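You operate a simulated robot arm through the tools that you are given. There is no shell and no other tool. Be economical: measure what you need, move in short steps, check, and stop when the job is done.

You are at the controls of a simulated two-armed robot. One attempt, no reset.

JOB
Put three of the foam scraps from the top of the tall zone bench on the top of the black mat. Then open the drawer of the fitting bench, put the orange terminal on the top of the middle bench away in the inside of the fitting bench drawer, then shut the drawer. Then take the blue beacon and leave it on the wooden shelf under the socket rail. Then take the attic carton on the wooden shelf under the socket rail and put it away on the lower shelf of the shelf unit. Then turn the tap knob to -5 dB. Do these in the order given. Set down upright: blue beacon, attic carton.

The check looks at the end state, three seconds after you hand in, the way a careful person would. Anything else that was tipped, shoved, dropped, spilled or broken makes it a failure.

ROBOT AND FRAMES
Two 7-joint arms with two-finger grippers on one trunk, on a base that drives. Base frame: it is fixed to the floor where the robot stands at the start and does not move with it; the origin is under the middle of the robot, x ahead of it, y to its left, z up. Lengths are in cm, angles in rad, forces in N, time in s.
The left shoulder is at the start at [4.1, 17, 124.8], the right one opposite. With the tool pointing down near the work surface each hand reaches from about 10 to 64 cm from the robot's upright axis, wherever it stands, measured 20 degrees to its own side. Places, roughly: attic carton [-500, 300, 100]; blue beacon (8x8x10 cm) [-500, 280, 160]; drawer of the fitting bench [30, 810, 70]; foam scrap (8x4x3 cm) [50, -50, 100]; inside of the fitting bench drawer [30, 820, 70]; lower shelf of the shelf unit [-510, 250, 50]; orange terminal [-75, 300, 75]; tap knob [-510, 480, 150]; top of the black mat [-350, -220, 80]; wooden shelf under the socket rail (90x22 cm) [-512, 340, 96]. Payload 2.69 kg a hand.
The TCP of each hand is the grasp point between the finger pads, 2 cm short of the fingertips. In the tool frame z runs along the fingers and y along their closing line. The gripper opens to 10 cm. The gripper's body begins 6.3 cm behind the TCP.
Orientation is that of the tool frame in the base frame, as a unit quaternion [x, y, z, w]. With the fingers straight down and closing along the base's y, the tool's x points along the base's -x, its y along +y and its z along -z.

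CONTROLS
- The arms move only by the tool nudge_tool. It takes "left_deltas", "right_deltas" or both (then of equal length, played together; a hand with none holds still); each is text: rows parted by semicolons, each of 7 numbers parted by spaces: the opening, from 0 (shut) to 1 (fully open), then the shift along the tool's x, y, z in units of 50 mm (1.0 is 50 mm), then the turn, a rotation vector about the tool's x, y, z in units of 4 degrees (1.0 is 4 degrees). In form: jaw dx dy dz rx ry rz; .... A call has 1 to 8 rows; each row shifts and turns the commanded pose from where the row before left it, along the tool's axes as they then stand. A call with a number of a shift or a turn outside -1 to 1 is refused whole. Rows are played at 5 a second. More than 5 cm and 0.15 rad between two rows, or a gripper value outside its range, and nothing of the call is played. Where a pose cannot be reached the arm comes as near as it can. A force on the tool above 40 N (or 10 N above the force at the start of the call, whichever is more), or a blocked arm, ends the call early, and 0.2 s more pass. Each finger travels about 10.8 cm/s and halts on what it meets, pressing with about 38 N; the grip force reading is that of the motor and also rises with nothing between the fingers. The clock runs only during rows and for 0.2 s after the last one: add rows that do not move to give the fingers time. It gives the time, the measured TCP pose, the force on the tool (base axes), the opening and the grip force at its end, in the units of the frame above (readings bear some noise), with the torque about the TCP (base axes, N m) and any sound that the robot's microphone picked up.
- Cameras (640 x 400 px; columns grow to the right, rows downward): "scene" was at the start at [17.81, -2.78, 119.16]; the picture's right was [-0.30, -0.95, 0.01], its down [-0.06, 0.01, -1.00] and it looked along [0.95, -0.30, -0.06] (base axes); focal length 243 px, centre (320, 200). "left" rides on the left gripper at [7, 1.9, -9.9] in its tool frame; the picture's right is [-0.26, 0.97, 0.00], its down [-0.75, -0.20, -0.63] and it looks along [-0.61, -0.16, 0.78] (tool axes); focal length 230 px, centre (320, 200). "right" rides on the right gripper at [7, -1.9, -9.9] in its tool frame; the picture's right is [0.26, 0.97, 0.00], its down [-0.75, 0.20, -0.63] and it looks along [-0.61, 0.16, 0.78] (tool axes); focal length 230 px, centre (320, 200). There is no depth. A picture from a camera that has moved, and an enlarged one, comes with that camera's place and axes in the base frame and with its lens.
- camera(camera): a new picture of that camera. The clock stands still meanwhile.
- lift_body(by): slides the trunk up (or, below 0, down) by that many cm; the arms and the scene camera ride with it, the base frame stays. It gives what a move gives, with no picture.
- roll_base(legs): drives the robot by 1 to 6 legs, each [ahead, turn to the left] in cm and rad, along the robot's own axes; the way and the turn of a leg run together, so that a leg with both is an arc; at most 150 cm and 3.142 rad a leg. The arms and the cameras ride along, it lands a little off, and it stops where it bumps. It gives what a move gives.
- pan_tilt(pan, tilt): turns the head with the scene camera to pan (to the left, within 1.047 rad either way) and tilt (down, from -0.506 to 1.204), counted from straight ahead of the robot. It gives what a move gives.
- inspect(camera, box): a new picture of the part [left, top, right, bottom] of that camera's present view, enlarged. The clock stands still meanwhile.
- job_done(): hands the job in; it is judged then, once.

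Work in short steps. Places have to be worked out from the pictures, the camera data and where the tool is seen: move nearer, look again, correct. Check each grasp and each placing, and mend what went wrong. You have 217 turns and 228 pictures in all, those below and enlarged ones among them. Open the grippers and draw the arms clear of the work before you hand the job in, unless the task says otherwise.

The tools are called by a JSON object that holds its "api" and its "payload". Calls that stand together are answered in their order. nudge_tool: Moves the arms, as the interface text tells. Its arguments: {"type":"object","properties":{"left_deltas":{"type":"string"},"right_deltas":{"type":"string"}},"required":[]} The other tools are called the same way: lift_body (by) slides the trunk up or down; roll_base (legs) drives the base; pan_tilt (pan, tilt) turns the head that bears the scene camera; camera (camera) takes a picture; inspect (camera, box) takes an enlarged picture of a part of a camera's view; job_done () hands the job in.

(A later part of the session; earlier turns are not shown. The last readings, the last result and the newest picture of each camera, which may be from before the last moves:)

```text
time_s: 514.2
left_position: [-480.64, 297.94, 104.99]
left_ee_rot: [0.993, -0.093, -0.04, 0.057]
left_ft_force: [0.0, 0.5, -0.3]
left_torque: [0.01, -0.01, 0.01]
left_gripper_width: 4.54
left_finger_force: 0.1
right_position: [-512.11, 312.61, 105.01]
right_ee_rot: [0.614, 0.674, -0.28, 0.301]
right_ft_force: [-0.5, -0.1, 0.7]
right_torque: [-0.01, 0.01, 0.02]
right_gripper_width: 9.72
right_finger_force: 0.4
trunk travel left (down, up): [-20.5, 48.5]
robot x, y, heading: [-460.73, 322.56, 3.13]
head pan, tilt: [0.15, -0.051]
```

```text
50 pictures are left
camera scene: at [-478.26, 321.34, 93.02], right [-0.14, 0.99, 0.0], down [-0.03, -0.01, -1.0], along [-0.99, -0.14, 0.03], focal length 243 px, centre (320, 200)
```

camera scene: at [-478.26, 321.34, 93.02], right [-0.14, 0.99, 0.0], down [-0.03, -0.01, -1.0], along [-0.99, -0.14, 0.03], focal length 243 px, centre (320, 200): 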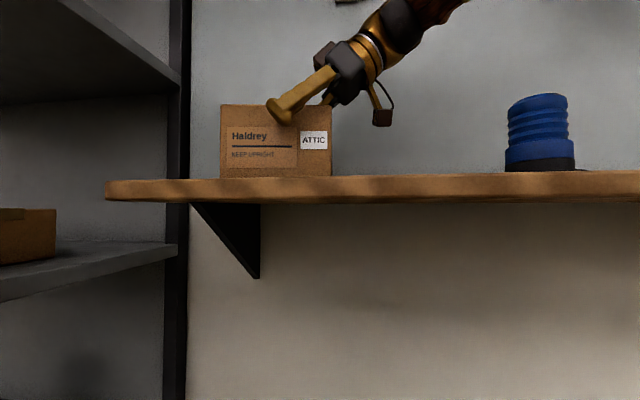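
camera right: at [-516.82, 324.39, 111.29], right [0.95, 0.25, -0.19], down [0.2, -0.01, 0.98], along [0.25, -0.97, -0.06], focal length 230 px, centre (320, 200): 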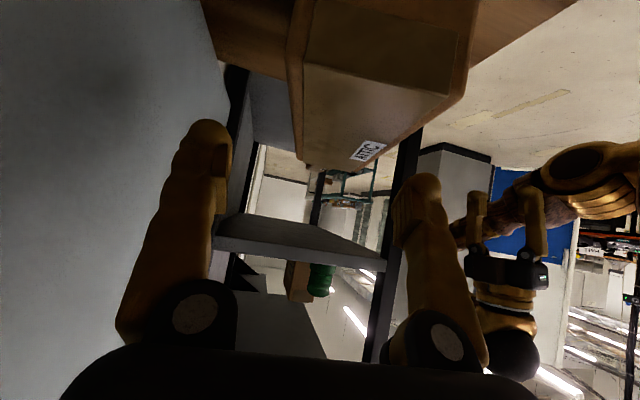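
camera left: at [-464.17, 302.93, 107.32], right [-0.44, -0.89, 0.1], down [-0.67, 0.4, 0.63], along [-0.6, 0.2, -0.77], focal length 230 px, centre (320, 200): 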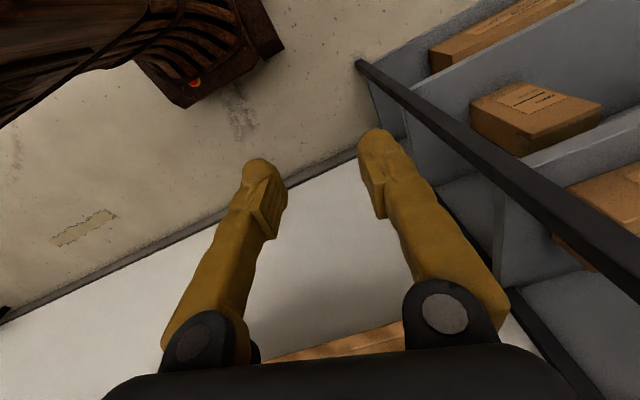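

The fingers straddle it. I close.

{"api": "nudge_tool", "payload": {"right_deltas": "0.97 0.07 0 0.06 0 0 0; 0.6 0 0 0 0 0 0; 0.4 0 0 0 0 0 0; 0.4 0 0 0 0 0 0; 0.4 0 0 0 0 0 0"}}

{"api": "camera", "payload": {"camera": "scene"}}

{"api": "camera", "payload": {"camera": "right"}}

```text
time_s: 515.4
left_position: [-480.7, 297.92, 105.07]
left_ee_rot: [0.993, -0.093, -0.04, 0.057]
left_ft_force: [-0.3, 0.6, 0.3]
left_torque: [0.04, 0.01, -0.01]
left_gripper_width: 4.49
left_finger_force: 0.0
right_position: [-511.94, 312.52, 104.67]
right_ee_rot: [0.614, 0.674, -0.28, 0.3]
right_ft_force: [-0.2, 1.0, 0.4]
right_torque: [-0.04, -0.09, -0.02]
right_gripper_width: 6.24
right_finger_force: 38.1
trunk travel left (down, up): [-20.5, 48.5]
robot x, y, heading: [-460.57, 322.65, 3.134]
head pan, tilt: [0.15, -0.051]
```

```text
49 pictures are left
camera scene: at [-478.27, 321.34, 93.02], right [-0.14, 0.99, 0.0], down [-0.03, -0.01, -1.0], along [-0.99, -0.14, 0.03], focal length 243 px, centre (320, 200)
```

scene: 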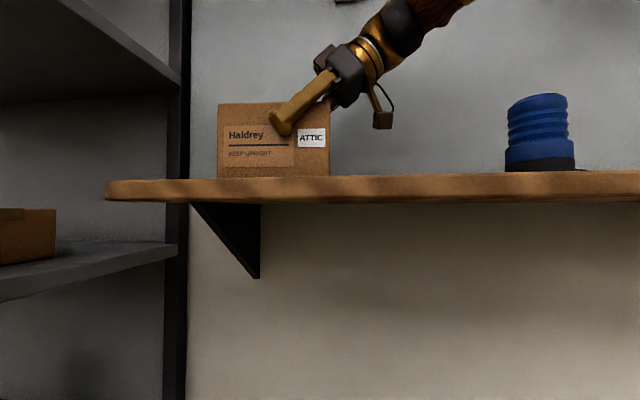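

```text
48 pictures are left
camera right: at [-514.86, 324.37, 105.75], right [0.95, 0.26, -0.2], down [0.21, -0.01, 0.98], along [0.25, -0.97, -0.06], focal length 230 px, centre (320, 200)
```

right: 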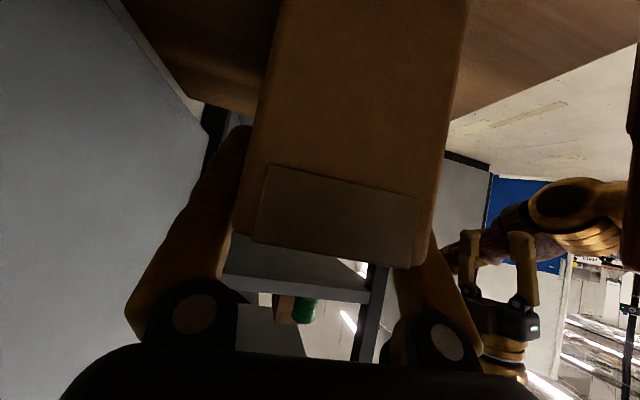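

Gripped (6.2 cm). I lift 4 cm with the trunk and back straight out.

{"api": "lift_body", "payload": {"by": 4}}

{"api": "roll_base", "payload": {"legs": [[-45, 0]]}}

{"api": "camera", "payload": {"camera": "scene"}}

{"api": "camera", "payload": {"camera": "right"}}

```text
time_s: 516.2
left_position: [-480.74, 297.95, 109.11]
left_ee_rot: [0.993, -0.093, -0.04, 0.057]
left_ft_force: [0.7, -0.3, -0.5]
left_torque: [0.0, -0.02, -0.01]
left_gripper_width: 4.52
left_finger_force: 0.0
right_position: [-512.09, 312.48, 108.69]
right_ee_rot: [0.614, 0.674, -0.28, 0.3]
right_ft_force: [-0.1, -0.5, -4.4]
right_torque: [0.09, 0.03, -0.03]
right_gripper_width: 6.27
right_finger_force: 37.6
trunk travel left (down, up): [-24.5, 44.5]
robot x, y, heading: [-461.02, 322.74, 3.134]
head pan, tilt: [0.15, -0.051]
```

```text
time_s: 518.9
left_position: [-436.15, 297.47, 109.15]
left_ee_rot: [0.993, -0.095, -0.04, 0.056]
left_ft_force: [-0.6, 0.6, 0.1]
left_torque: [0.0, 0.01, 0.01]
left_gripper_width: 4.51
left_finger_force: 0.0
right_position: [-467.24, 312.22, 108.64]
right_ee_rot: [0.615, 0.673, -0.281, 0.299]
right_ft_force: [-0.7, -0.7, -4.3]
right_torque: [0.08, 0.0, 0.0]
right_gripper_width: 6.28
right_finger_force: 37.7
trunk travel left (down, up): [-24.5, 44.5]
robot x, y, heading: [-416.61, 321.94, 3.135]
head pan, tilt: [0.15, -0.051]
```

```text
47 pictures are left
camera scene: at [-433.69, 320.93, 97.03], right [-0.14, 0.99, 0.0], down [-0.03, -0.01, -1.0], along [-0.99, -0.14, 0.03], focal length 243 px, centre (320, 200)
```

scene: 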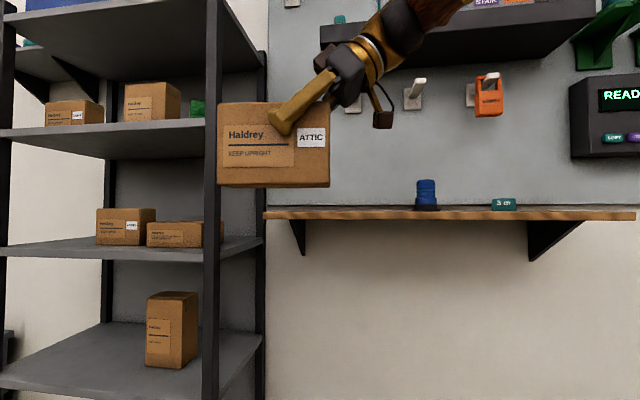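

```text
46 pictures are left
camera right: at [-470.22, 324.02, 109.82], right [0.95, 0.25, -0.2], down [0.21, -0.01, 0.98], along [0.25, -0.97, -0.06], focal length 230 px, centre (320, 200)
```

right: 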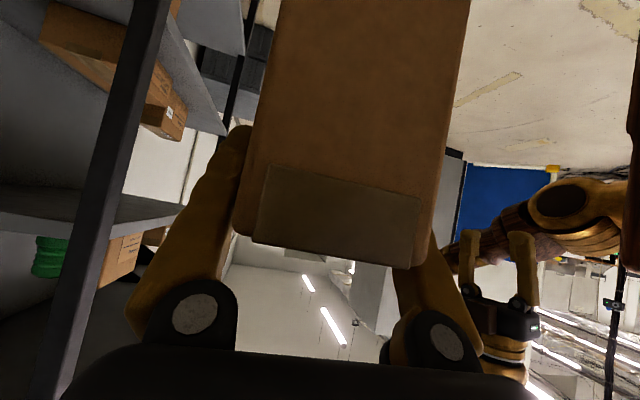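

The carton is clear. I rotate the tool's yaw back by 95° so it points forward again (carton endwise), moving the left hand aside.

{"api": "nudge_tool", "payload": {"right_deltas": "0.4 0 0 0 0.9 0 0.8; 0.4 0 0 0 0.9 0 0.8; 0.4 0 0 0 0.9 0 0.8; 0.4 0 0 0 0.9 0 0.8; 0.4 0 0 0 0.9 0 0.8; 0.4 0 0 0 0.9 0 0.8; 0.4 0 0 0 0.9 0 0.8; 0.4 0 0 0 0.9 0 0.8", "left_deltas": "0.45 0 0.4 0 0 0.2 0; 0.45 0 0.4 0 0 0.2 0; 0.45 0 0.4 0 0 0.2 0; 0.45 0 0.3 0 0 0 0; 0.45 0 0 0 0 0 0; 0.45 0 0 0 0 0 0; 0.45 0 0 0 0 0 0; 0.45 0 0 0 0 0 0"}}

{"api": "nudge_tool", "payload": {"right_deltas": "0.4 0 0 0 0.9 0 0.8; 0.4 0 0 0 0.9 0 0.8; 0.4 0 0 0 0.9 0 0.8; 0.4 0 0 0 0.9 0 0.8; 0.4 0 0 0 0.9 0 0.8; 0.4 0 0 0 0.9 0 0.8; 0.4 0 0 0 0.9 0 0.8; 0.4 0 0 0 0.9 0 0.8"}}

{"api": "nudge_tool", "payload": {"right_deltas": "0.4 0 0 0 0.9 0 0.8; 0.4 0 0 0 0.9 0 0.8; 0.4 0 0 0 0.9 0 0.8; 0.4 0 0 0 0.7 0 0.62; 0.4 0 0 0 0 0 0"}}

{"api": "camera", "payload": {"camera": "scene"}}

```text
time_s: 520.7
left_position: [-436.51, 291.69, 109.4]
left_ee_rot: [0.994, -0.093, -0.026, 0.059]
left_ft_force: [0.5, -0.3, -0.2]
left_torque: [-0.05, 0.05, 0.0]
left_gripper_width: 4.52
left_finger_force: 0.0
left hand out of reach, approached as far as the arm can: row 3, 4
right_position: [-465.7, 312.21, 109.48]
right_ee_rot: [0.799, 0.434, -0.372, 0.189]
right_ft_force: [0.4, -0.2, -5.0]
right_torque: [0.05, -0.06, 0.01]
right_gripper_width: 6.27
right_finger_force: 38.2
trunk travel left (down, up): [-24.5, 44.5]
robot x, y, heading: [-416.45, 321.94, 3.133]
head pan, tilt: [0.15, -0.051]
```

```text
time_s: 522.5
left_position: [-436.44, 291.74, 109.21]
left_ee_rot: [0.994, -0.092, -0.026, 0.059]
left_ft_force: [0.8, -0.1, -0.5]
left_torque: [-0.02, 0.02, 0.02]
left_gripper_width: 4.5
left_finger_force: 0.0
right_position: [-465.99, 312.22, 108.3]
right_ee_rot: [0.901, 0.142, -0.406, 0.065]
right_ft_force: [-0.4, 1.0, -4.0]
right_torque: [0.05, -0.11, 0.01]
right_gripper_width: 6.26
right_finger_force: 37.9
trunk travel left (down, up): [-24.5, 44.5]
robot x, y, heading: [-416.14, 322.17, 3.129]
head pan, tilt: [0.15, -0.051]
```

```text
time_s: 523.7
left_position: [-436.39, 291.71, 109.21]
left_ee_rot: [0.994, -0.092, -0.026, 0.059]
left_ft_force: [0.3, 0.2, -0.1]
left_torque: [0.01, 0.0, -0.02]
left_gripper_width: 4.5
left_finger_force: 0.0
right_position: [-465.73, 312.16, 109.3]
right_ee_rot: [0.907, -0.003, -0.421, -0.001]
right_ft_force: [0.7, 0.1, -4.2]
right_torque: [0.03, -0.08, -0.01]
right_gripper_width: 6.27
right_finger_force: 38.6
trunk travel left (down, up): [-24.5, 44.5]
robot x, y, heading: [-416.35, 321.97, 3.131]
head pan, tilt: [0.15, -0.051]
```

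```text
45 pictures are left
camera scene: at [-433.73, 320.93, 97.02], right [-0.14, 0.99, 0.0], down [-0.03, -0.01, -1.0], along [-0.99, -0.14, 0.03], focal length 243 px, centre (320, 200)
```

scene: 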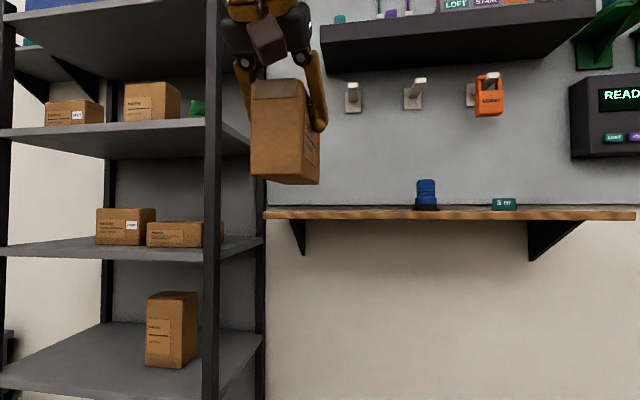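

The carton points endwise. The lower shelf has free room at y≈246 (posts at 228/285, another carton at y 260–272). I shift the base to y≈238.

{"api": "roll_base", "payload": {"legs": [[-10, 0], [0, 0.78], [0, 0.78], [84, 0], [0, -0.78], [0, -0.78]]}}

{"api": "lift_body", "payload": {"by": -24}}

{"api": "pan_tilt", "payload": {"pan": 0.0, "tilt": 0.15}}

{"api": "camera", "payload": {"camera": "scene"}}

```text
time_s: 537.2
left_position: [-428.62, 209.33, 109.43]
left_ee_rot: [0.994, -0.092, -0.028, 0.059]
left_ft_force: [-0.5, -0.1, -0.2]
left_torque: [0.0, -0.02, 0.02]
left_gripper_width: 4.5
left_finger_force: 0.1
right_position: [-457.97, 229.51, 109.45]
right_ee_rot: [0.907, -0.001, -0.421, 0.001]
right_ft_force: [0.0, 0.0, -4.4]
right_torque: [0.04, -0.11, -0.01]
right_gripper_width: 6.26
right_finger_force: 37.9
trunk travel left (down, up): [-24.5, 44.5]
robot x, y, heading: [-409.01, 239.32, 3.139]
head pan, tilt: [0.15, -0.051]
```

```text
time_s: 539.7
left_position: [-427.1, 209.21, 85.1]
left_ee_rot: [0.994, -0.092, -0.018, 0.059]
left_ft_force: [0.2, 0.9, 0.5]
left_torque: [0.02, 0.03, -0.02]
left_gripper_width: 4.49
left_finger_force: 0.2
right_position: [-456.13, 229.66, 86.2]
right_ee_rot: [0.903, -0.002, -0.43, 0.0]
right_ft_force: [-0.3, 0.7, -4.6]
right_torque: [0.01, -0.14, 0.01]
right_gripper_width: 6.27
right_finger_force: 38.7
trunk travel left (down, up): [-0.5, 68.5]
robot x, y, heading: [-408.36, 239.16, 3.134]
head pan, tilt: [0.15, -0.051]
```

```text
time_s: 540.5
left_position: [-427.13, 209.13, 85.13]
left_ee_rot: [0.994, -0.093, -0.019, 0.059]
left_ft_force: [0.6, 0.6, -0.2]
left_torque: [0.01, 0.03, 0.02]
left_gripper_width: 4.5
left_finger_force: 0.1
right_position: [-456.12, 229.59, 86.2]
right_ee_rot: [0.904, -0.002, -0.428, 0.0]
right_ft_force: [0.8, 0.3, -4.3]
right_torque: [-0.04, -0.11, 0.0]
right_gripper_width: 6.23
right_finger_force: 38.0
trunk travel left (down, up): [-0.5, 68.5]
robot x, y, heading: [-408.64, 238.82, 3.135]
head pan, tilt: [0.0, 0.15]
```

```text
44 pictures are left
camera scene: at [-425.93, 239.12, 71.19], right [0.01, 1.0, 0.0], down [0.17, 0.0, -0.99], along [-0.99, 0.01, -0.17], focal length 243 px, centre (320, 200)
```

scene: 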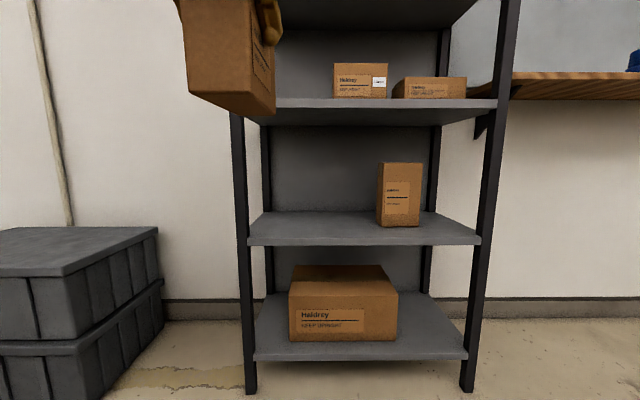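

Lower shelf: top z≈50.5, y 221–282, other carton at y≥257. I bring the carton to y≈239, z≈66 in front of the opening.

{"api": "nudge_tool", "payload": {"right_deltas": "0.4 0.5 -0.31 0.43 0 0.2 0; 0.4 0.5 -0.31 0.43 0 0.2 0; 0.4 0.5 -0.31 0.43 0 0.15 0; 0.4 0.5 -0.31 0.43 0 0 0; 0.4 0.5 -0.31 0.43 0 0 0; 0.4 0.5 -0.31 0.43 0 0 0; 0.4 0 0 0 0 0 0"}}

{"api": "camera", "payload": {"camera": "scene"}}

```text
time_s: 542.1
left_position: [-427.15, 209.29, 85.16]
left_ee_rot: [0.994, -0.092, -0.018, 0.059]
left_ft_force: [0.0, -0.4, 0.4]
left_torque: [0.0, -0.05, 0.0]
left_gripper_width: 4.49
left_finger_force: 0.1
right_position: [-456.25, 238.86, 66.24]
right_ee_rot: [0.912, -0.001, -0.411, 0.0]
right_ft_force: [-0.5, 0.5, -5.0]
right_torque: [0.0, -0.12, 0.0]
right_gripper_width: 6.26
right_finger_force: 38.3
trunk travel left (down, up): [-0.5, 68.5]
robot x, y, heading: [-409.02, 239.08, 3.135]
head pan, tilt: [0.0, 0.15]
```

```text
43 pictures are left
camera scene: at [-425.94, 239.13, 71.19], right [0.01, 1.0, 0.0], down [0.17, 0.0, -0.99], along [-0.99, 0.01, -0.17], focal length 243 px, centre (320, 200)
```

scene: 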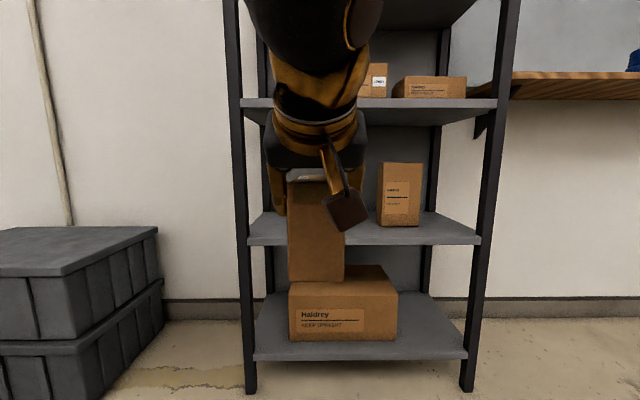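

I lower a further 5 cm so the wrist passes under the upper shelf's edge, then drive in 30 cm and check.

{"api": "nudge_tool", "payload": {"right_deltas": "0.4 0.25 0 0.22 0 0 0; 0.4 0.25 0 0.22 0 0 0; 0.4 0.25 0 0.22 0 0 0; 0.4 0 0 0 0 0 0"}}

{"api": "roll_base", "payload": {"legs": [[29, 0]]}}

{"api": "camera", "payload": {"camera": "scene"}}

{"api": "camera", "payload": {"camera": "right"}}

```text
time_s: 543.1
left_position: [-427.14, 209.19, 84.99]
left_ee_rot: [0.994, -0.093, -0.019, 0.059]
left_ft_force: [0.4, 0.0, -0.4]
left_torque: [0.02, -0.01, -0.02]
left_gripper_width: 4.5
left_finger_force: 0.1
right_position: [-456.3, 239.01, 61.41]
right_ee_rot: [0.911, -0.001, -0.412, 0.001]
right_ft_force: [-0.3, 0.6, -4.7]
right_torque: [-0.02, -0.09, -0.02]
right_gripper_width: 6.26
right_finger_force: 38.2
trunk travel left (down, up): [-0.5, 68.5]
robot x, y, heading: [-408.58, 238.55, 3.134]
head pan, tilt: [0.0, 0.15]
```

```text
time_s: 545.1
left_position: [-456.24, 209.22, 85.08]
left_ee_rot: [0.994, -0.089, -0.019, 0.059]
left_ft_force: [0.0, 0.4, -0.4]
left_torque: [-0.01, -0.02, -0.04]
left_gripper_width: 4.5
left_finger_force: 0.1
right_position: [-485.43, 238.85, 61.37]
right_ee_rot: [0.912, 0.002, -0.411, 0.002]
right_ft_force: [0.9, 0.3, -4.4]
right_torque: [-0.02, -0.07, -0.04]
right_gripper_width: 6.26
right_finger_force: 38.1
trunk travel left (down, up): [-0.5, 68.5]
robot x, y, heading: [-437.58, 239.15, 3.134]
head pan, tilt: [0.0, 0.15]
```

```text
42 pictures are left
camera scene: at [-455.18, 239.18, 71.19], right [0.0, 1.0, 0.0], down [0.17, 0.0, -0.99], along [-0.99, 0.0, -0.17], focal length 243 px, centre (320, 200)
```

scene: 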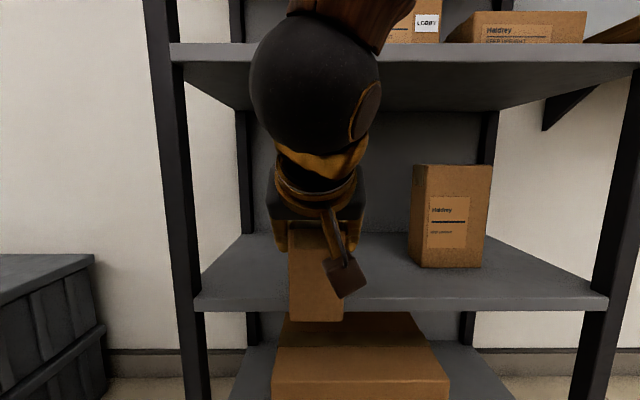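

```text
41 pictures are left
camera right: at [-473.44, 240.77, 62.54], right [0.17, -0.97, -0.19], down [-0.02, -0.2, 0.98], along [-0.98, -0.17, -0.06], focal length 230 px, centre (320, 200)
```

right: 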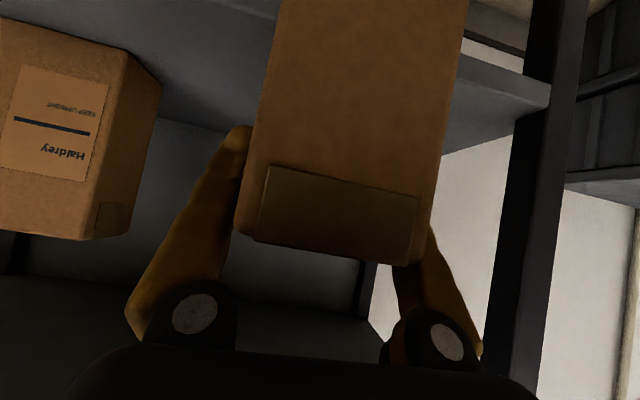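

The carton is entering correctly. I drive 10.5 cm more and lower it.

{"api": "roll_base", "payload": {"legs": [[10.5, 0]]}}

{"api": "nudge_tool", "payload": {"right_deltas": "0.4 0.07 0 0.065 0 0 0; 0.4 0.07 0 0.065 0 0 0; 0.4 0.05 0 0.045 0 0 0; 0.4 0.05 0 0.045 0 0 0; 0.4 0 0 0 0 0 0"}}

{"api": "camera", "payload": {"camera": "scene"}}

```text
time_s: 546.2
left_position: [-465.67, 209.26, 84.84]
left_ee_rot: [0.994, -0.089, -0.008, 0.06]
left_ft_force: [0.4, 0.0, 1.0]
left_torque: [-0.01, 0.01, 0.02]
left_gripper_width: 4.5
left_finger_force: 0.1
right_position: [-495.13, 238.77, 62.17]
right_ee_rot: [0.908, 0.002, -0.419, 0.002]
right_ft_force: [0.3, 0.8, -4.7]
right_torque: [0.02, -0.1, -0.01]
right_gripper_width: 6.29
right_finger_force: 37.8
trunk travel left (down, up): [-0.5, 68.5]
robot x, y, heading: [-448.56, 238.92, 3.141]
head pan, tilt: [0.0, 0.15]
```

```text
time_s: 547.5
left_position: [-464.6, 209.35, 84.64]
left_ee_rot: [0.994, -0.09, 0.002, 0.058]
left_ft_force: [0.6, 0.3, 0.0]
left_torque: [0.0, 0.01, -0.03]
left_gripper_width: 4.49
left_finger_force: 0.0
right_position: [-494.09, 238.66, 61.26]
right_ee_rot: [0.904, 0.002, -0.427, 0.001]
right_ft_force: [-1.1, 0.3, -4.7]
right_torque: [0.01, -0.09, -0.03]
right_gripper_width: 6.26
right_finger_force: 38.1
trunk travel left (down, up): [-0.5, 68.5]
robot x, y, heading: [-448.03, 239.1, 3.143]
head pan, tilt: [0.0, 0.15]
```

```text
40 pictures are left
camera scene: at [-465.67, 239.18, 71.19], right [0.0, 1.0, 0.0], down [0.17, 0.0, -0.99], along [-0.99, 0.0, -0.17], focal length 243 px, centre (320, 200)
```

scene: 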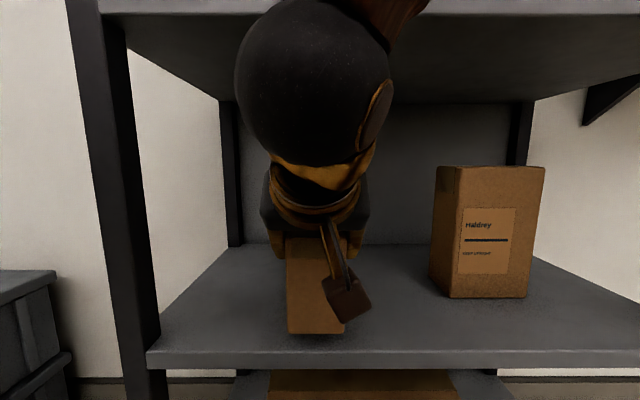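

The near end is right at the shelf's edge, so I move 3.5 cm deeper, fix the pitch by 2°, and lower to contact.

{"api": "nudge_tool", "payload": {"right_deltas": "0.4 -0.15 0 0.18 0 0.25 0; 0.4 -0.15 0 0.18 0 0.25 0; 0.4 -0.14 0 0.18 0 0 0; 0.4 0.07 0 0.065 0 0 0; 0.4 0.06 0 0.055 0 0 0; 0.4 0.05 0 0.045 0 0 0; 0.4 0 0 0 0 0 0"}}

{"api": "camera", "payload": {"camera": "scene"}}

```text
time_s: 549.0
left_position: [-464.58, 209.28, 84.66]
left_ee_rot: [0.994, -0.089, 0.001, 0.058]
left_ft_force: [0.1, 0.6, 0.3]
left_torque: [0.01, -0.02, -0.01]
left_gripper_width: 4.48
left_finger_force: 0.0
right_position: [-497.63, 238.75, 60.01]
right_ee_rot: [0.912, 0.002, -0.411, 0.002]
right_ft_force: [0.1, -0.1, -3.9]
right_torque: [0.0, -0.07, 0.03]
right_gripper_width: 6.28
right_finger_force: 37.8
trunk travel left (down, up): [-0.5, 68.5]
robot x, y, heading: [-448.35, 239.32, 3.14]
head pan, tilt: [0.0, 0.15]
```

```text
39 pictures are left
camera scene: at [-465.67, 239.18, 71.19], right [0.0, 1.0, 0.0], down [0.17, 0.0, -0.99], along [-0.99, 0.0, -0.17], focal length 243 px, centre (320, 200)
```

scene: 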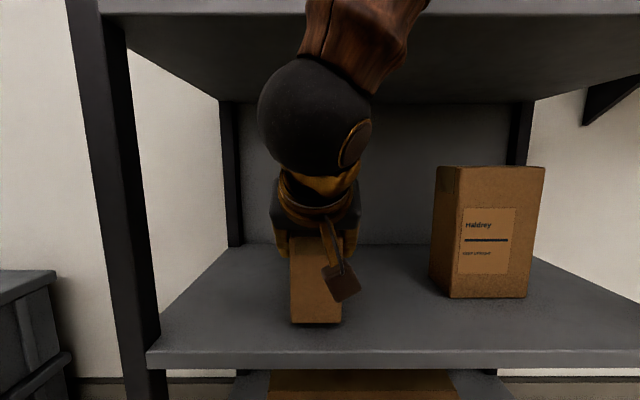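

Nearly touching. I lower in 2 mm steps.

{"api": "nudge_tool", "payload": {"right_deltas": "0.4 0.04 0 0.035 0 0 0; 0.4 0.04 0 0.035 0 0 0; 0.4 0.03 0 0.03 0 0 0; 0.4 0.03 0 0.03 0 0 0; 0.4 0 0 0 0 0 0"}}

```text
time_s: 550.2
left_position: [-464.57, 209.16, 84.65]
left_ee_rot: [0.994, -0.09, 0.002, 0.058]
left_ft_force: [-0.5, -0.2, 1.4]
left_torque: [0.02, 0.04, 0.01]
left_gripper_width: 4.5
left_finger_force: 0.1
right_position: [-497.68, 238.74, 58.99]
right_ee_rot: [0.912, 0.002, -0.41, 0.002]
right_ft_force: [-0.1, 0.1, -4.4]
right_torque: [-0.02, -0.11, 0.02]
right_gripper_width: 6.26
right_finger_force: 38.4
trunk travel left (down, up): [-0.5, 68.5]
robot x, y, heading: [-447.91, 239.01, 3.142]
head pan, tilt: [0.0, 0.15]
```

{"api": "nudge_tool", "payload": {"right_deltas": "0.4 0.03 0 0.03 0 0 0; 0.4 0.03 0 0.03 0 0 0; 0.4 0.03 0 0.03 0 0 0; 0.4 0 0 0 0 0 0"}}

{"api": "inspect", "payload": {"camera": "scene", "box": [230, 210, 430, 370]}}

```text
time_s: 551.2
left_position: [-464.48, 209.23, 84.67]
left_ee_rot: [0.994, -0.09, 0.001, 0.057]
left_ft_force: [-1.0, 0.5, 0.2]
left_torque: [-0.01, 0.01, 0.0]
left_gripper_width: 4.5
left_finger_force: 0.1
right_position: [-497.75, 238.7, 58.64]
right_ee_rot: [0.911, 0.003, -0.413, 0.002]
right_ft_force: [5.8, -0.8, 17.0]
right_torque: [0.4, 1.58, 0.0]
right_gripper_width: 6.27
right_finger_force: 37.9
trunk travel left (down, up): [-0.5, 68.5]
robot x, y, heading: [-448.16, 238.74, 3.14]
head pan, tilt: [0.0, 0.15]
```

```text
2.50 times, centred on (330, 290) of scene
camera zoom: at [-465.54, 239.17, 71.24], right [0.0, 1.0, 0.0], down [0.16, 0.0, -0.99], along [-0.99, 0.0, -0.16], focal length 608 px, centre (295, -25)
```

zoom: 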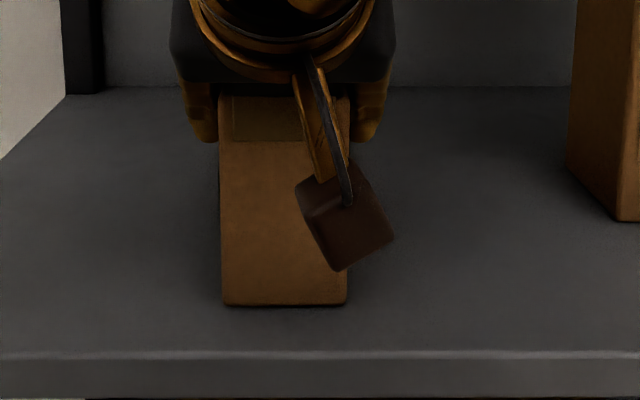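

Contact. I open the fingers, then withdraw straight back with the base.

{"api": "nudge_tool", "payload": {"right_deltas": "0.6 0 0 0 0 0 0; 0.8 0 0 0 0 0 0; 0.9 0 0 0 0 0 0; 0.9 0 0 0 0 0 0"}}

{"api": "camera", "payload": {"camera": "right"}}

```text
time_s: 552.2
left_position: [-464.55, 209.28, 84.73]
left_ee_rot: [0.994, -0.09, 0.002, 0.058]
left_ft_force: [-0.3, -0.1, 0.3]
left_torque: [-0.02, 0.02, 0.02]
left_gripper_width: 4.48
left_finger_force: 0.1
right_position: [-497.68, 238.74, 58.39]
right_ee_rot: [0.912, 0.002, -0.41, 0.002]
right_ft_force: [0.3, 0.8, 0.2]
right_torque: [0.03, 0.01, -0.01]
right_gripper_width: 8.98
right_finger_force: 0.1
trunk travel left (down, up): [-0.5, 68.5]
robot x, y, heading: [-448.16, 239.1, 3.14]
head pan, tilt: [0.0, 0.15]
```

```text
37 pictures are left
camera right: at [-485.67, 240.67, 59.56], right [0.18, -0.97, -0.19], down [-0.03, -0.2, 0.98], along [-0.98, -0.17, -0.06], focal length 230 px, centre (320, 200)
```

right: 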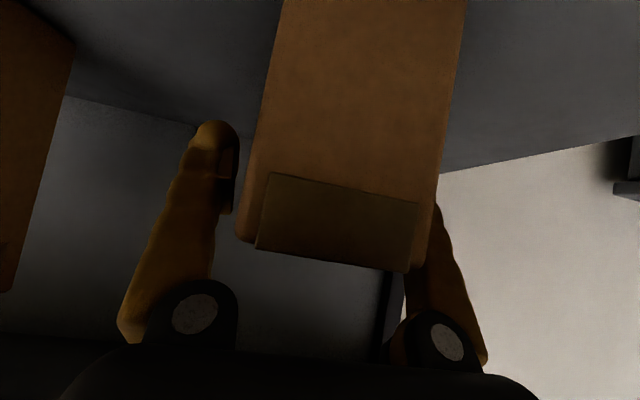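

Carton set down; the -y finger is close to it. I centre the hand 0.8 cm, then back the base out.

{"api": "nudge_tool", "payload": {"right_deltas": "1 0 0.12 0 0 0 0; 1 0 0 0 0 0 0; 1 0 0 0 0 0 0"}}

{"api": "camera", "payload": {"camera": "right"}}

{"api": "roll_base", "payload": {"legs": [[-14, 0]]}}

{"api": "camera", "payload": {"camera": "right"}}

{"api": "camera", "payload": {"camera": "scene"}}

```text
time_s: 553.0
left_position: [-464.6, 209.19, 84.67]
left_ee_rot: [0.994, -0.089, 0.001, 0.058]
left_ft_force: [-0.1, -0.3, 0.0]
left_torque: [-0.01, 0.0, 0.0]
left_gripper_width: 4.49
left_finger_force: 0.2
right_position: [-497.73, 238.07, 58.38]
right_ee_rot: [0.912, 0.003, -0.41, 0.002]
right_ft_force: [-0.7, 0.6, -1.0]
right_torque: [0.03, -0.01, 0.01]
right_gripper_width: 9.99
right_finger_force: 0.0
trunk travel left (down, up): [-0.5, 68.5]
robot x, y, heading: [-448.28, 239.19, 3.143]
head pan, tilt: [0.0, 0.15]
```

```text
36 pictures are left
camera right: at [-485.65, 240.04, 59.54], right [0.18, -0.97, -0.19], down [-0.03, -0.2, 0.98], along [-0.98, -0.17, -0.06], focal length 230 px, centre (320, 200)
```

right: 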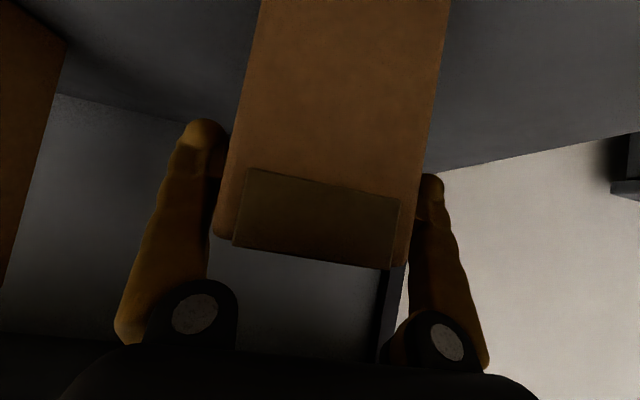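

```text
time_s: 554.4
left_position: [-450.3, 209.26, 84.63]
left_ee_rot: [0.994, -0.089, 0.002, 0.059]
left_ft_force: [-0.3, 1.0, 0.0]
left_torque: [0.02, 0.01, 0.04]
left_gripper_width: 4.49
left_finger_force: 0.1
right_position: [-483.48, 237.94, 58.27]
right_ee_rot: [0.912, 0.003, -0.411, 0.002]
right_ft_force: [0.8, -0.7, -0.3]
right_torque: [0.01, 0.02, -0.02]
right_gripper_width: 10.01
right_finger_force: 0.1
trunk travel left (down, up): [-0.5, 68.5]
robot x, y, heading: [-433.94, 239.17, -3.144]
head pan, tilt: [0.0, 0.15]
```

```text
35 pictures are left
camera right: at [-471.42, 239.98, 59.52], right [0.18, -0.97, -0.19], down [-0.03, -0.2, 0.98], along [-0.98, -0.17, -0.06], focal length 230 px, centre (320, 200)
```

right: 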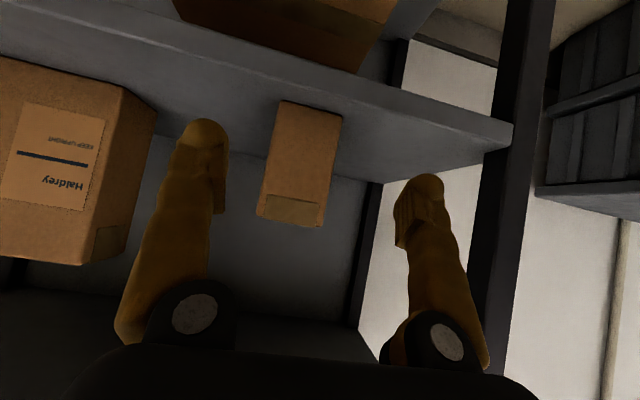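

```text
34 pictures are left
camera scene: at [-451.42, 239.15, 71.19], right [0.0, 1.0, 0.0], down [0.17, 0.0, -0.99], along [-0.99, 0.0, -0.17], focal length 243 px, centre (320, 200)
```

scene: 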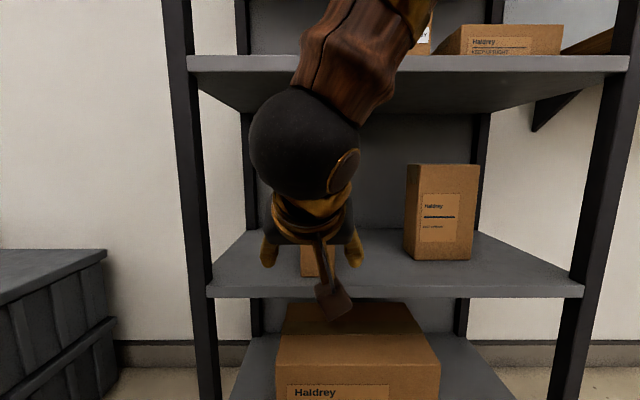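

The carton stands on the lower shelf. I back out, drive to y≈470 and raise the trunk to look at the tap knob.

{"api": "roll_base", "payload": {"legs": [[-28, 0], [0, -0.78], [0, -0.78], [115, 0], [115, 0]]}}

{"api": "lift_body", "payload": {"by": 36}}

{"api": "roll_base", "payload": {"legs": [[0, 0.78], [0, 0.78]]}}

{"api": "lift_body", "payload": {"by": 26}}

{"api": "camera", "payload": {"camera": "scene"}}

```text
time_s: 571.4
left_position: [-437.59, 481.66, 84.44]
left_ee_rot: [-0.64, 0.766, 0.031, -0.049]
left_ft_force: [-0.4, 0.3, 0.7]
left_torque: [-0.02, -0.01, -0.02]
left_gripper_width: 4.48
left_finger_force: 0.0
right_position: [-408.84, 515.12, 59.21]
right_ee_rot: [0.645, -0.64, -0.298, -0.294]
right_ft_force: [0.3, 0.1, -0.5]
right_torque: [-0.01, 0.01, -0.02]
right_gripper_width: 10.01
right_finger_force: 0.1
trunk travel left (down, up): [-0.5, 68.5]
robot x, y, heading: [-407.49, 466.53, 1.573]
head pan, tilt: [0.0, 0.15]
```

```text
time_s: 574.9
left_position: [-437.53, 480.89, 120.15]
left_ee_rot: [-0.64, 0.766, 0.018, -0.057]
left_ft_force: [0.5, -0.5, 0.1]
left_torque: [0.01, 0.02, 0.01]
left_gripper_width: 4.49
left_finger_force: 0.0
right_position: [-408.81, 514.31, 95.93]
right_ee_rot: [0.642, -0.638, -0.302, -0.299]
right_ft_force: [0.1, -0.6, -0.4]
right_torque: [-0.04, -0.01, 0.02]
right_gripper_width: 10.02
right_finger_force: 0.0
trunk travel left (down, up): [-36.5, 32.5]
robot x, y, heading: [-407.73, 466.48, 1.572]
head pan, tilt: [0.0, 0.15]
```

```text
time_s: 579.5
left_position: [-422.46, 438.08, 119.76]
left_ee_rot: [0.994, -0.094, 0.006, 0.054]
left_ft_force: [0.1, -0.9, 0.4]
left_torque: [-0.01, 0.01, -0.02]
left_gripper_width: 4.47
left_finger_force: 0.0
right_position: [-455.41, 465.88, 95.99]
right_ee_rot: [0.905, -0.003, -0.426, -0.001]
right_ft_force: [0.5, 0.1, -0.2]
right_torque: [0.01, 0.0, 0.01]
right_gripper_width: 10.0
right_finger_force: 0.0
trunk travel left (down, up): [-36.5, 32.5]
robot x, y, heading: [-407.64, 466.96, 3.13]
head pan, tilt: [0.0, 0.15]
```

```text
time_s: 582.1
left_position: [-421.06, 437.9, 145.36]
left_ee_rot: [0.994, -0.097, 0.026, 0.053]
left_ft_force: [0.4, 0.3, 1.3]
left_torque: [0.03, 0.03, 0.02]
left_gripper_width: 4.52
left_finger_force: 0.0
right_position: [-454.01, 465.92, 122.71]
right_ee_rot: [0.901, -0.001, -0.433, 0.0]
right_ft_force: [0.5, -0.7, -0.2]
right_torque: [0.01, 0.01, -0.02]
right_gripper_width: 10.0
right_finger_force: 0.1
trunk travel left (down, up): [-62.5, 6.5]
robot x, y, heading: [-407.56, 467.13, 3.133]
head pan, tilt: [0.0, 0.15]
```

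```text
33 pictures are left
camera scene: at [-426.12, 467.3, 133.17], right [0.01, 1.0, 0.0], down [0.17, 0.0, -0.99], along [-0.99, 0.01, -0.17], focal length 243 px, centre (320, 200)
```

scene: 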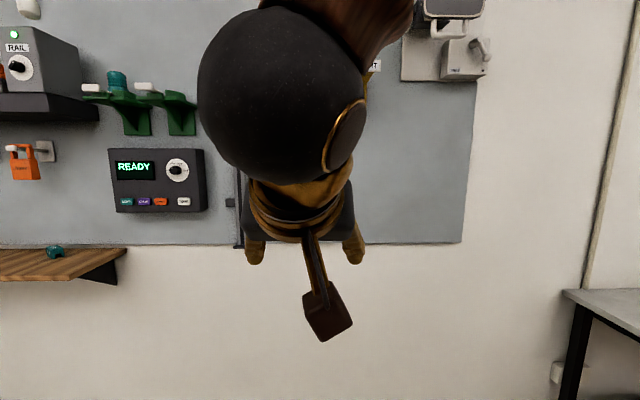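

The arm blocks the view. I move the right hand aside and tilt the head up.

{"api": "nudge_tool", "payload": {"right_deltas": "1 0.2 -0.7 0.2 0 0 0; 1 0.2 -0.7 0.2 0 0 0; 1 0.2 -0.7 0.2 0 0 0; 1 0.2 -0.7 0.2 0 0 0; 1 0 -0.7 0 0 0 0; 1 0 0 0 0 0 0"}}

{"api": "pan_tilt", "payload": {"pan": -0.1, "tilt": -0.15}}

{"api": "camera", "payload": {"camera": "scene"}}

```text
time_s: 583.5
left_position: [-421.09, 437.81, 145.23]
left_ee_rot: [0.994, -0.097, 0.027, 0.053]
left_ft_force: [0.2, 0.1, -0.1]
left_torque: [0.06, -0.01, 0.01]
left_gripper_width: 4.52
left_finger_force: 0.1
right_position: [-454.88, 483.27, 117.1]
right_ee_rot: [0.901, 0.0, -0.433, 0.0]
right_ft_force: [-0.1, 0.7, -1.0]
right_torque: [0.05, 0.0, -0.03]
right_gripper_width: 9.99
right_finger_force: 0.1
trunk travel left (down, up): [-62.5, 6.5]
robot x, y, heading: [-407.42, 467.31, 3.134]
head pan, tilt: [0.0, 0.15]
```

```text
time_s: 584.3
left_position: [-421.08, 438.0, 145.44]
left_ee_rot: [0.994, -0.096, 0.026, 0.052]
left_ft_force: [-0.1, 0.3, 0.4]
left_torque: [0.02, 0.04, -0.01]
left_gripper_width: 4.49
left_finger_force: 0.0
right_position: [-454.63, 483.4, 117.09]
right_ee_rot: [0.902, -0.002, -0.433, 0.0]
right_ft_force: [-0.4, -0.8, -0.6]
right_torque: [0.0, 0.0, 0.0]
right_gripper_width: 9.99
right_finger_force: 0.1
trunk travel left (down, up): [-62.5, 6.5]
robot x, y, heading: [-407.66, 467.3, 3.131]
head pan, tilt: [-0.099, -0.15]
```

```text
32 pictures are left
camera scene: at [-425.36, 468.16, 135.88], right [0.11, 0.99, 0.0], down [-0.13, 0.02, -0.99], along [-0.98, 0.11, 0.13], focal length 243 px, centre (320, 200)
```

scene: 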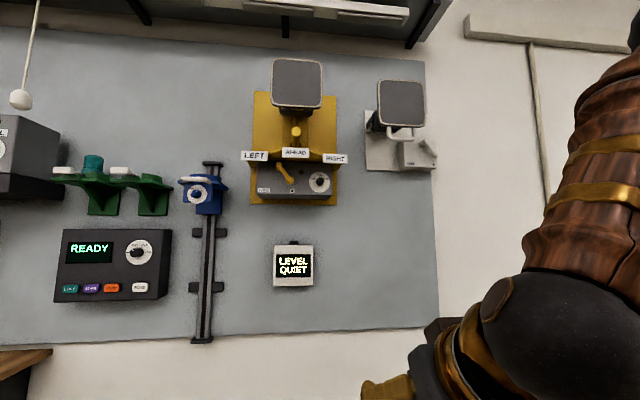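

The knob dial sits on the yellow unit at about [-510, 477, 153]. I zoom to read it.

{"api": "inspect", "payload": {"camera": "scene", "box": [270, 155, 350, 205]}}

```text
8.00 times, centred on (310, 180) of scene
camera zoom: at [-425.36, 468.16, 135.88], right [0.11, 0.99, 0.0], down [-0.13, 0.02, -0.99], along [-0.98, 0.11, 0.13], focal length 1947 px, centre (400, 360)
```

zoom: 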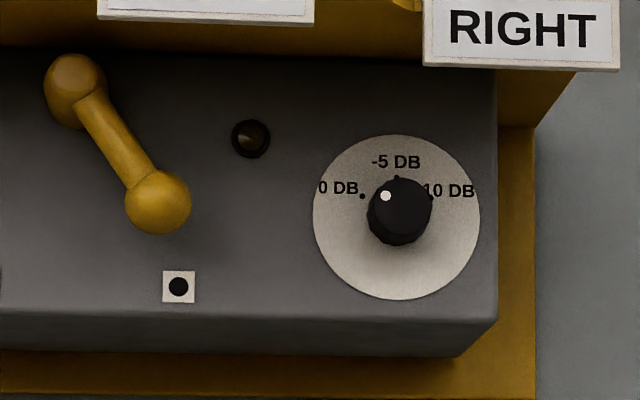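

The pointer dot is now up-left (~-45°), -5 dB is straight up, so it needs about 45° clockwise. I bring the right tool horizontal.

{"api": "nudge_tool", "payload": {"right_deltas": "0.6 0 0 0 0 -1 0; 0.6 0 0 0 0 -1 0; 0.6 0 0 0 0 -1 0; 0.6 0 0 0 0 -1 0; 0.6 0 0 0 0 -1 0; 0.6 0 0 0 0 -1 0; 0.6 0 0 0 0 -1 0; 0.6 0 0 0 0 -1 0"}}

{"api": "nudge_tool", "payload": {"right_deltas": "0.5 -0.7 0 0 0 -0.85 0; 0.5 -0.8 0 0 0 -0.8 0; 0.5 -0.8 0 0 0 0 0; 0.5 -0.8 0 0 0 0 0; 0.5 -0.8 0 0 0 0 0; 0.5 -0.8 0.3 0 0 0 0; 0.5 -0.8 0.3 0 0 0 0; 0.5 -0.8 0.3 0 0 0 0"}}

```text
time_s: 586.1
left_position: [-421.18, 437.96, 145.23]
left_ee_rot: [0.994, -0.097, 0.026, 0.053]
left_ft_force: [-0.3, 0.3, 0.0]
left_torque: [0.02, -0.03, -0.02]
left_gripper_width: 4.49
left_finger_force: 0.1
right_position: [-454.08, 480.67, 117.27]
right_ee_rot: [0.747, -0.002, -0.664, -0.005]
right_ft_force: [0.3, 0.6, 0.2]
right_torque: [-0.02, -0.01, -0.01]
right_gripper_width: 5.97
right_finger_force: 0.1
right hand out of reach, approached as far as the arm can: row 3, 4, 5, 6, 7, 8
trunk travel left (down, up): [-62.5, 6.5]
robot x, y, heading: [-407.99, 466.98, 3.13]
head pan, tilt: [-0.099, -0.15]
```

```text
time_s: 587.9
left_position: [-421.01, 438.02, 145.24]
left_ee_rot: [0.994, -0.096, 0.026, 0.053]
left_ft_force: [0.1, -0.3, -0.8]
left_torque: [0.0, 0.0, -0.02]
left_gripper_width: 4.48
left_finger_force: 0.0
right_position: [-454.59, 476.46, 148.93]
right_ee_rot: [0.707, -0.001, -0.707, -0.002]
right_ft_force: [-0.2, 0.4, -0.5]
right_torque: [0.02, 0.03, 0.0]
right_gripper_width: 5.03
right_finger_force: 0.0
trunk travel left (down, up): [-62.5, 6.5]
robot x, y, heading: [-407.29, 467.09, 3.13]
head pan, tilt: [-0.099, -0.15]
```

The tool is horizontal. I fine-shift up, pre-rotate -22° and drive 33 cm closer.

{"api": "nudge_tool", "payload": {"right_deltas": "0.5 -0.5 -0.1 0 0 0 0; 0.5 -0.45 -0.1 0 0 0 0; 0.5 0 0 0 0 0 -1; 0.5 0 0 0 0 0 -1; 0.5 0 0 0 0 0 -1; 0.5 0 0 0 0 0 -1; 0.5 0 0 0 0 0 -1; 0.5 0 0 0 0 0 -0.5"}}

{"api": "roll_base", "payload": {"legs": [[33, 0]]}}

{"api": "camera", "payload": {"camera": "right"}}

{"api": "camera", "payload": {"camera": "scene"}}

```text
time_s: 589.7
left_position: [-421.06, 438.02, 145.23]
left_ee_rot: [0.994, -0.097, 0.026, 0.053]
left_ft_force: [0.6, 0.9, 0.5]
left_torque: [0.04, -0.03, 0.01]
left_gripper_width: 4.51
left_finger_force: 0.0
right_position: [-454.77, 477.43, 153.37]
right_ee_rot: [0.695, 0.134, -0.693, -0.138]
right_ft_force: [0.1, -0.5, -0.5]
right_torque: [0.01, -0.03, 0.01]
right_gripper_width: 5.0
right_finger_force: 0.0
trunk travel left (down, up): [-62.5, 6.5]
robot x, y, heading: [-407.33, 466.92, 3.132]
head pan, tilt: [-0.099, -0.15]
```

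```text
time_s: 591.9
left_position: [-453.81, 438.57, 145.32]
left_ee_rot: [0.993, -0.099, 0.028, 0.054]
left_ft_force: [0.2, -0.1, 0.0]
left_torque: [0.05, -0.02, 0.01]
left_gripper_width: 4.49
left_finger_force: 0.1
right_position: [-487.28, 477.97, 153.33]
right_ee_rot: [0.695, 0.133, -0.693, -0.138]
right_ft_force: [0.7, 1.5, 0.5]
right_torque: [-0.03, -0.05, 0.02]
right_gripper_width: 4.99
right_finger_force: 0.1
trunk travel left (down, up): [-62.5, 6.5]
robot x, y, heading: [-440.16, 467.38, 3.133]
head pan, tilt: [-0.099, -0.15]
```

```text
30 pictures are left
camera right: at [-477.34, 482.24, 147.39], right [0.0, -0.8, -0.6], down [0.62, -0.47, 0.62], along [-0.78, -0.37, 0.5], focal length 230 px, centre (320, 200)
```

right: 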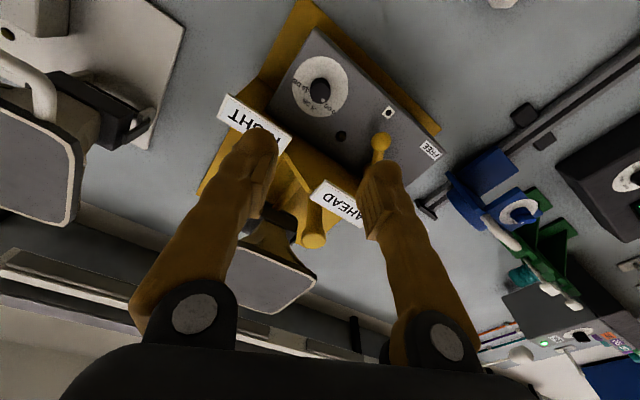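

```text
29 pictures are left
camera scene: at [-457.94, 468.65, 135.86], right [0.11, 0.99, 0.0], down [-0.13, 0.02, -0.99], along [-0.98, 0.11, 0.13], focal length 243 px, centre (320, 200)
```

scene: 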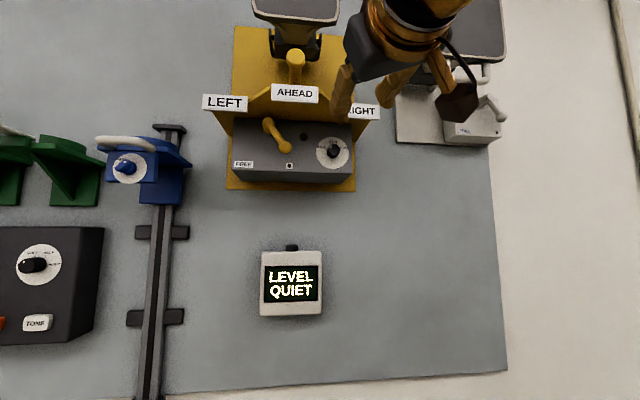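

Dial centre ≈ [-513.8, 477.8, 154.6]. I align and advance 19 cm, stopping short of the knob.

{"api": "nudge_tool", "payload": {"right_deltas": "0.5 -0.24 -0.065 0.2 0 0 0; 0.5 0 0 0.7 0 0 0; 0.5 0 0 0.7 0 0 0; 0.5 0 0 0.7 0 0 0; 0.5 0 0 0.7 0 0 0; 0.5 0 0 0.7 0 0 0; 0.5 0 0 0 0 0 0"}}

{"api": "camera", "payload": {"camera": "right"}}

{"api": "inspect", "payload": {"camera": "scene", "box": [230, 60, 430, 200]}}

```text
time_s: 592.2
left_position: [-451.21, 438.6, 145.21]
left_ee_rot: [0.996, -0.075, 0.028, 0.043]
left_ft_force: [-117.3, 31.5, 62.7]
left_torque: [1.05, 1.13, 3.74]
left_gripper_width: 4.01
left_finger_force: 0.0
right_position: [-482.46, 477.81, 155.38]
right_ee_rot: [-0.682, -0.133, 0.705, 0.141]
right_ft_force: [-0.7, 0.2, 0.9]
right_torque: [0.0, -0.05, -0.02]
right_gripper_width: 5.01
right_finger_force: 0.1
trunk travel left (down, up): [-62.5, 6.5]
robot x, y, heading: [-439.75, 467.72, 3.124]
head pan, tilt: [-0.099, -0.15]
stopped in row 1 (left hand): the force on the tool passed its limit at 42 N (the readings are from after the stop); the commanded pose is now the measured one
```

```text
28 pictures are left
camera right: at [-472.62, 482.2, 149.1], right [-0.03, -0.79, -0.61], down [0.65, -0.48, 0.6], along [-0.76, -0.38, 0.53], focal length 230 px, centre (320, 200)
```

right: 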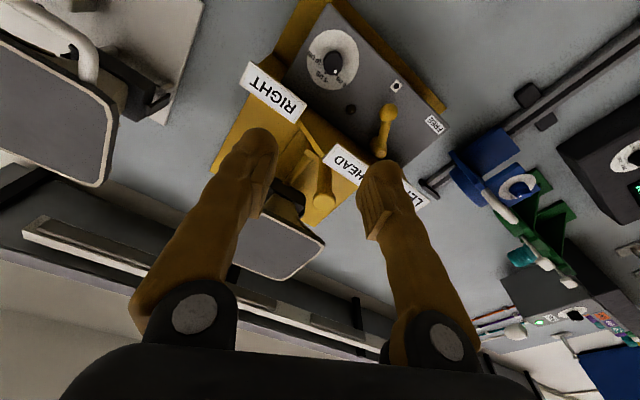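

```text
2.86 times, centred on (330, 130) of scene
camera zoom: at [-457.41, 468.62, 135.94], right [0.11, 0.99, 0.0], down [-0.13, 0.02, -0.99], along [-0.98, 0.11, 0.14], focal length 695 px, centre (291, 400)
```

zoom: 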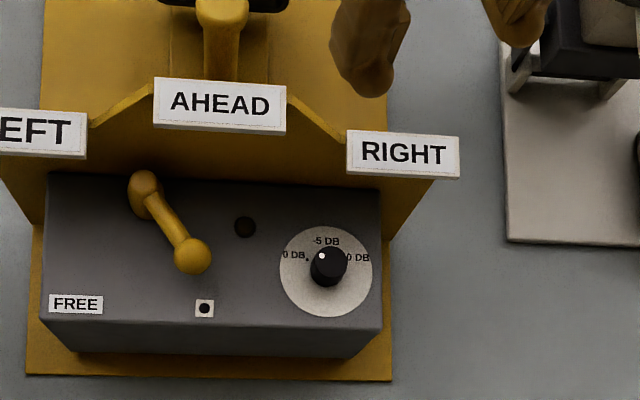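

The left hand has drifted back against the trunk. I move it forward and out.

{"api": "nudge_tool", "payload": {"left_deltas": "0.45 -0.5 0.2 0 0 0 0; 0.45 -0.7 0.2 0 0 0 0; 0.45 -0.7 0 0 0 -0.3 0; 0.45 -0.7 0 0 0 -0.3 0; 0.45 -0.6 0 0 0 0 0; 0.45 0 0 0 0 0 0"}}

```text
time_s: 593.6
left_position: [-465.81, 440.28, 143.99]
left_ee_rot: [0.994, -0.097, 0.014, 0.049]
left_ft_force: [0.0, 0.6, 1.1]
left_torque: [0.03, -0.01, -0.03]
left_gripper_width: 4.5
left_finger_force: 0.1
left hand out of reach, approached as far as the arm can: row 1
right_position: [-482.66, 477.94, 155.23]
right_ee_rot: [-0.683, -0.134, 0.704, 0.141]
right_ft_force: [0.0, 0.0, 0.1]
right_torque: [0.02, -0.01, -0.02]
right_gripper_width: 4.97
right_finger_force: 0.0
trunk travel left (down, up): [-62.5, 6.5]
robot x, y, heading: [-440.1, 467.65, 3.124]
head pan, tilt: [-0.099, -0.15]
```

Clear. I advance the right hand 21 cm toward the knob and check.

{"api": "nudge_tool", "payload": {"right_deltas": "0.5 0.11 0.04 0.5 -0.17 0.42 0; 0.5 0 0 0.75 0 0 0; 0.5 0 0 0.75 0 0 0; 0.5 0 0 0.75 0 0 0; 0.5 0 0 0.75 0 0 0; 0.5 0 0 0.7 0 0 0; 0.5 0 0 0 0 0 0"}}

{"api": "camera", "payload": {"camera": "right"}}

{"api": "inspect", "payload": {"camera": "scene", "box": [230, 60, 430, 200]}}

```text
time_s: 595.2
left_position: [-465.66, 440.21, 143.86]
left_ee_rot: [0.994, -0.097, 0.015, 0.049]
left_ft_force: [0.4, -0.4, 0.0]
left_torque: [-0.01, 0.02, -0.02]
left_gripper_width: 4.49
left_finger_force: 0.1
right_position: [-503.42, 478.0, 155.05]
right_ee_rot: [-0.693, -0.135, 0.694, 0.14]
right_ft_force: [0.1, -1.1, -0.3]
right_torque: [0.02, 0.0, -0.02]
right_gripper_width: 5.01
right_finger_force: 0.1
trunk travel left (down, up): [-62.5, 6.5]
robot x, y, heading: [-440.12, 467.88, 3.129]
head pan, tilt: [-0.099, -0.15]
```

```text
26 pictures are left
camera right: at [-493.53, 482.36, 149.14], right [-0.01, -0.8, -0.61], down [0.63, -0.47, 0.62], along [-0.78, -0.38, 0.5], focal length 230 px, centre (320, 200)
```

right: 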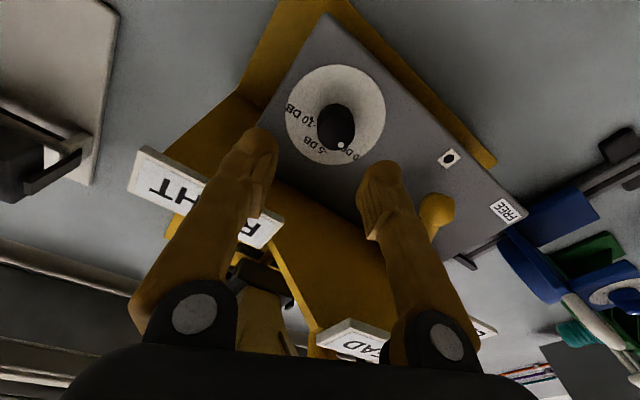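

```text
2.86 times, centred on (330, 130) of scene
camera zoom: at [-457.69, 468.66, 135.9], right [0.11, 0.99, 0.0], down [-0.13, 0.02, -0.99], along [-0.98, 0.11, 0.13], focal length 695 px, centre (291, 400)
```

zoom: 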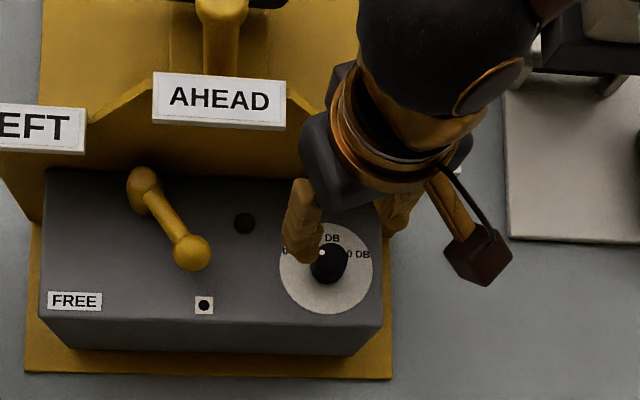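

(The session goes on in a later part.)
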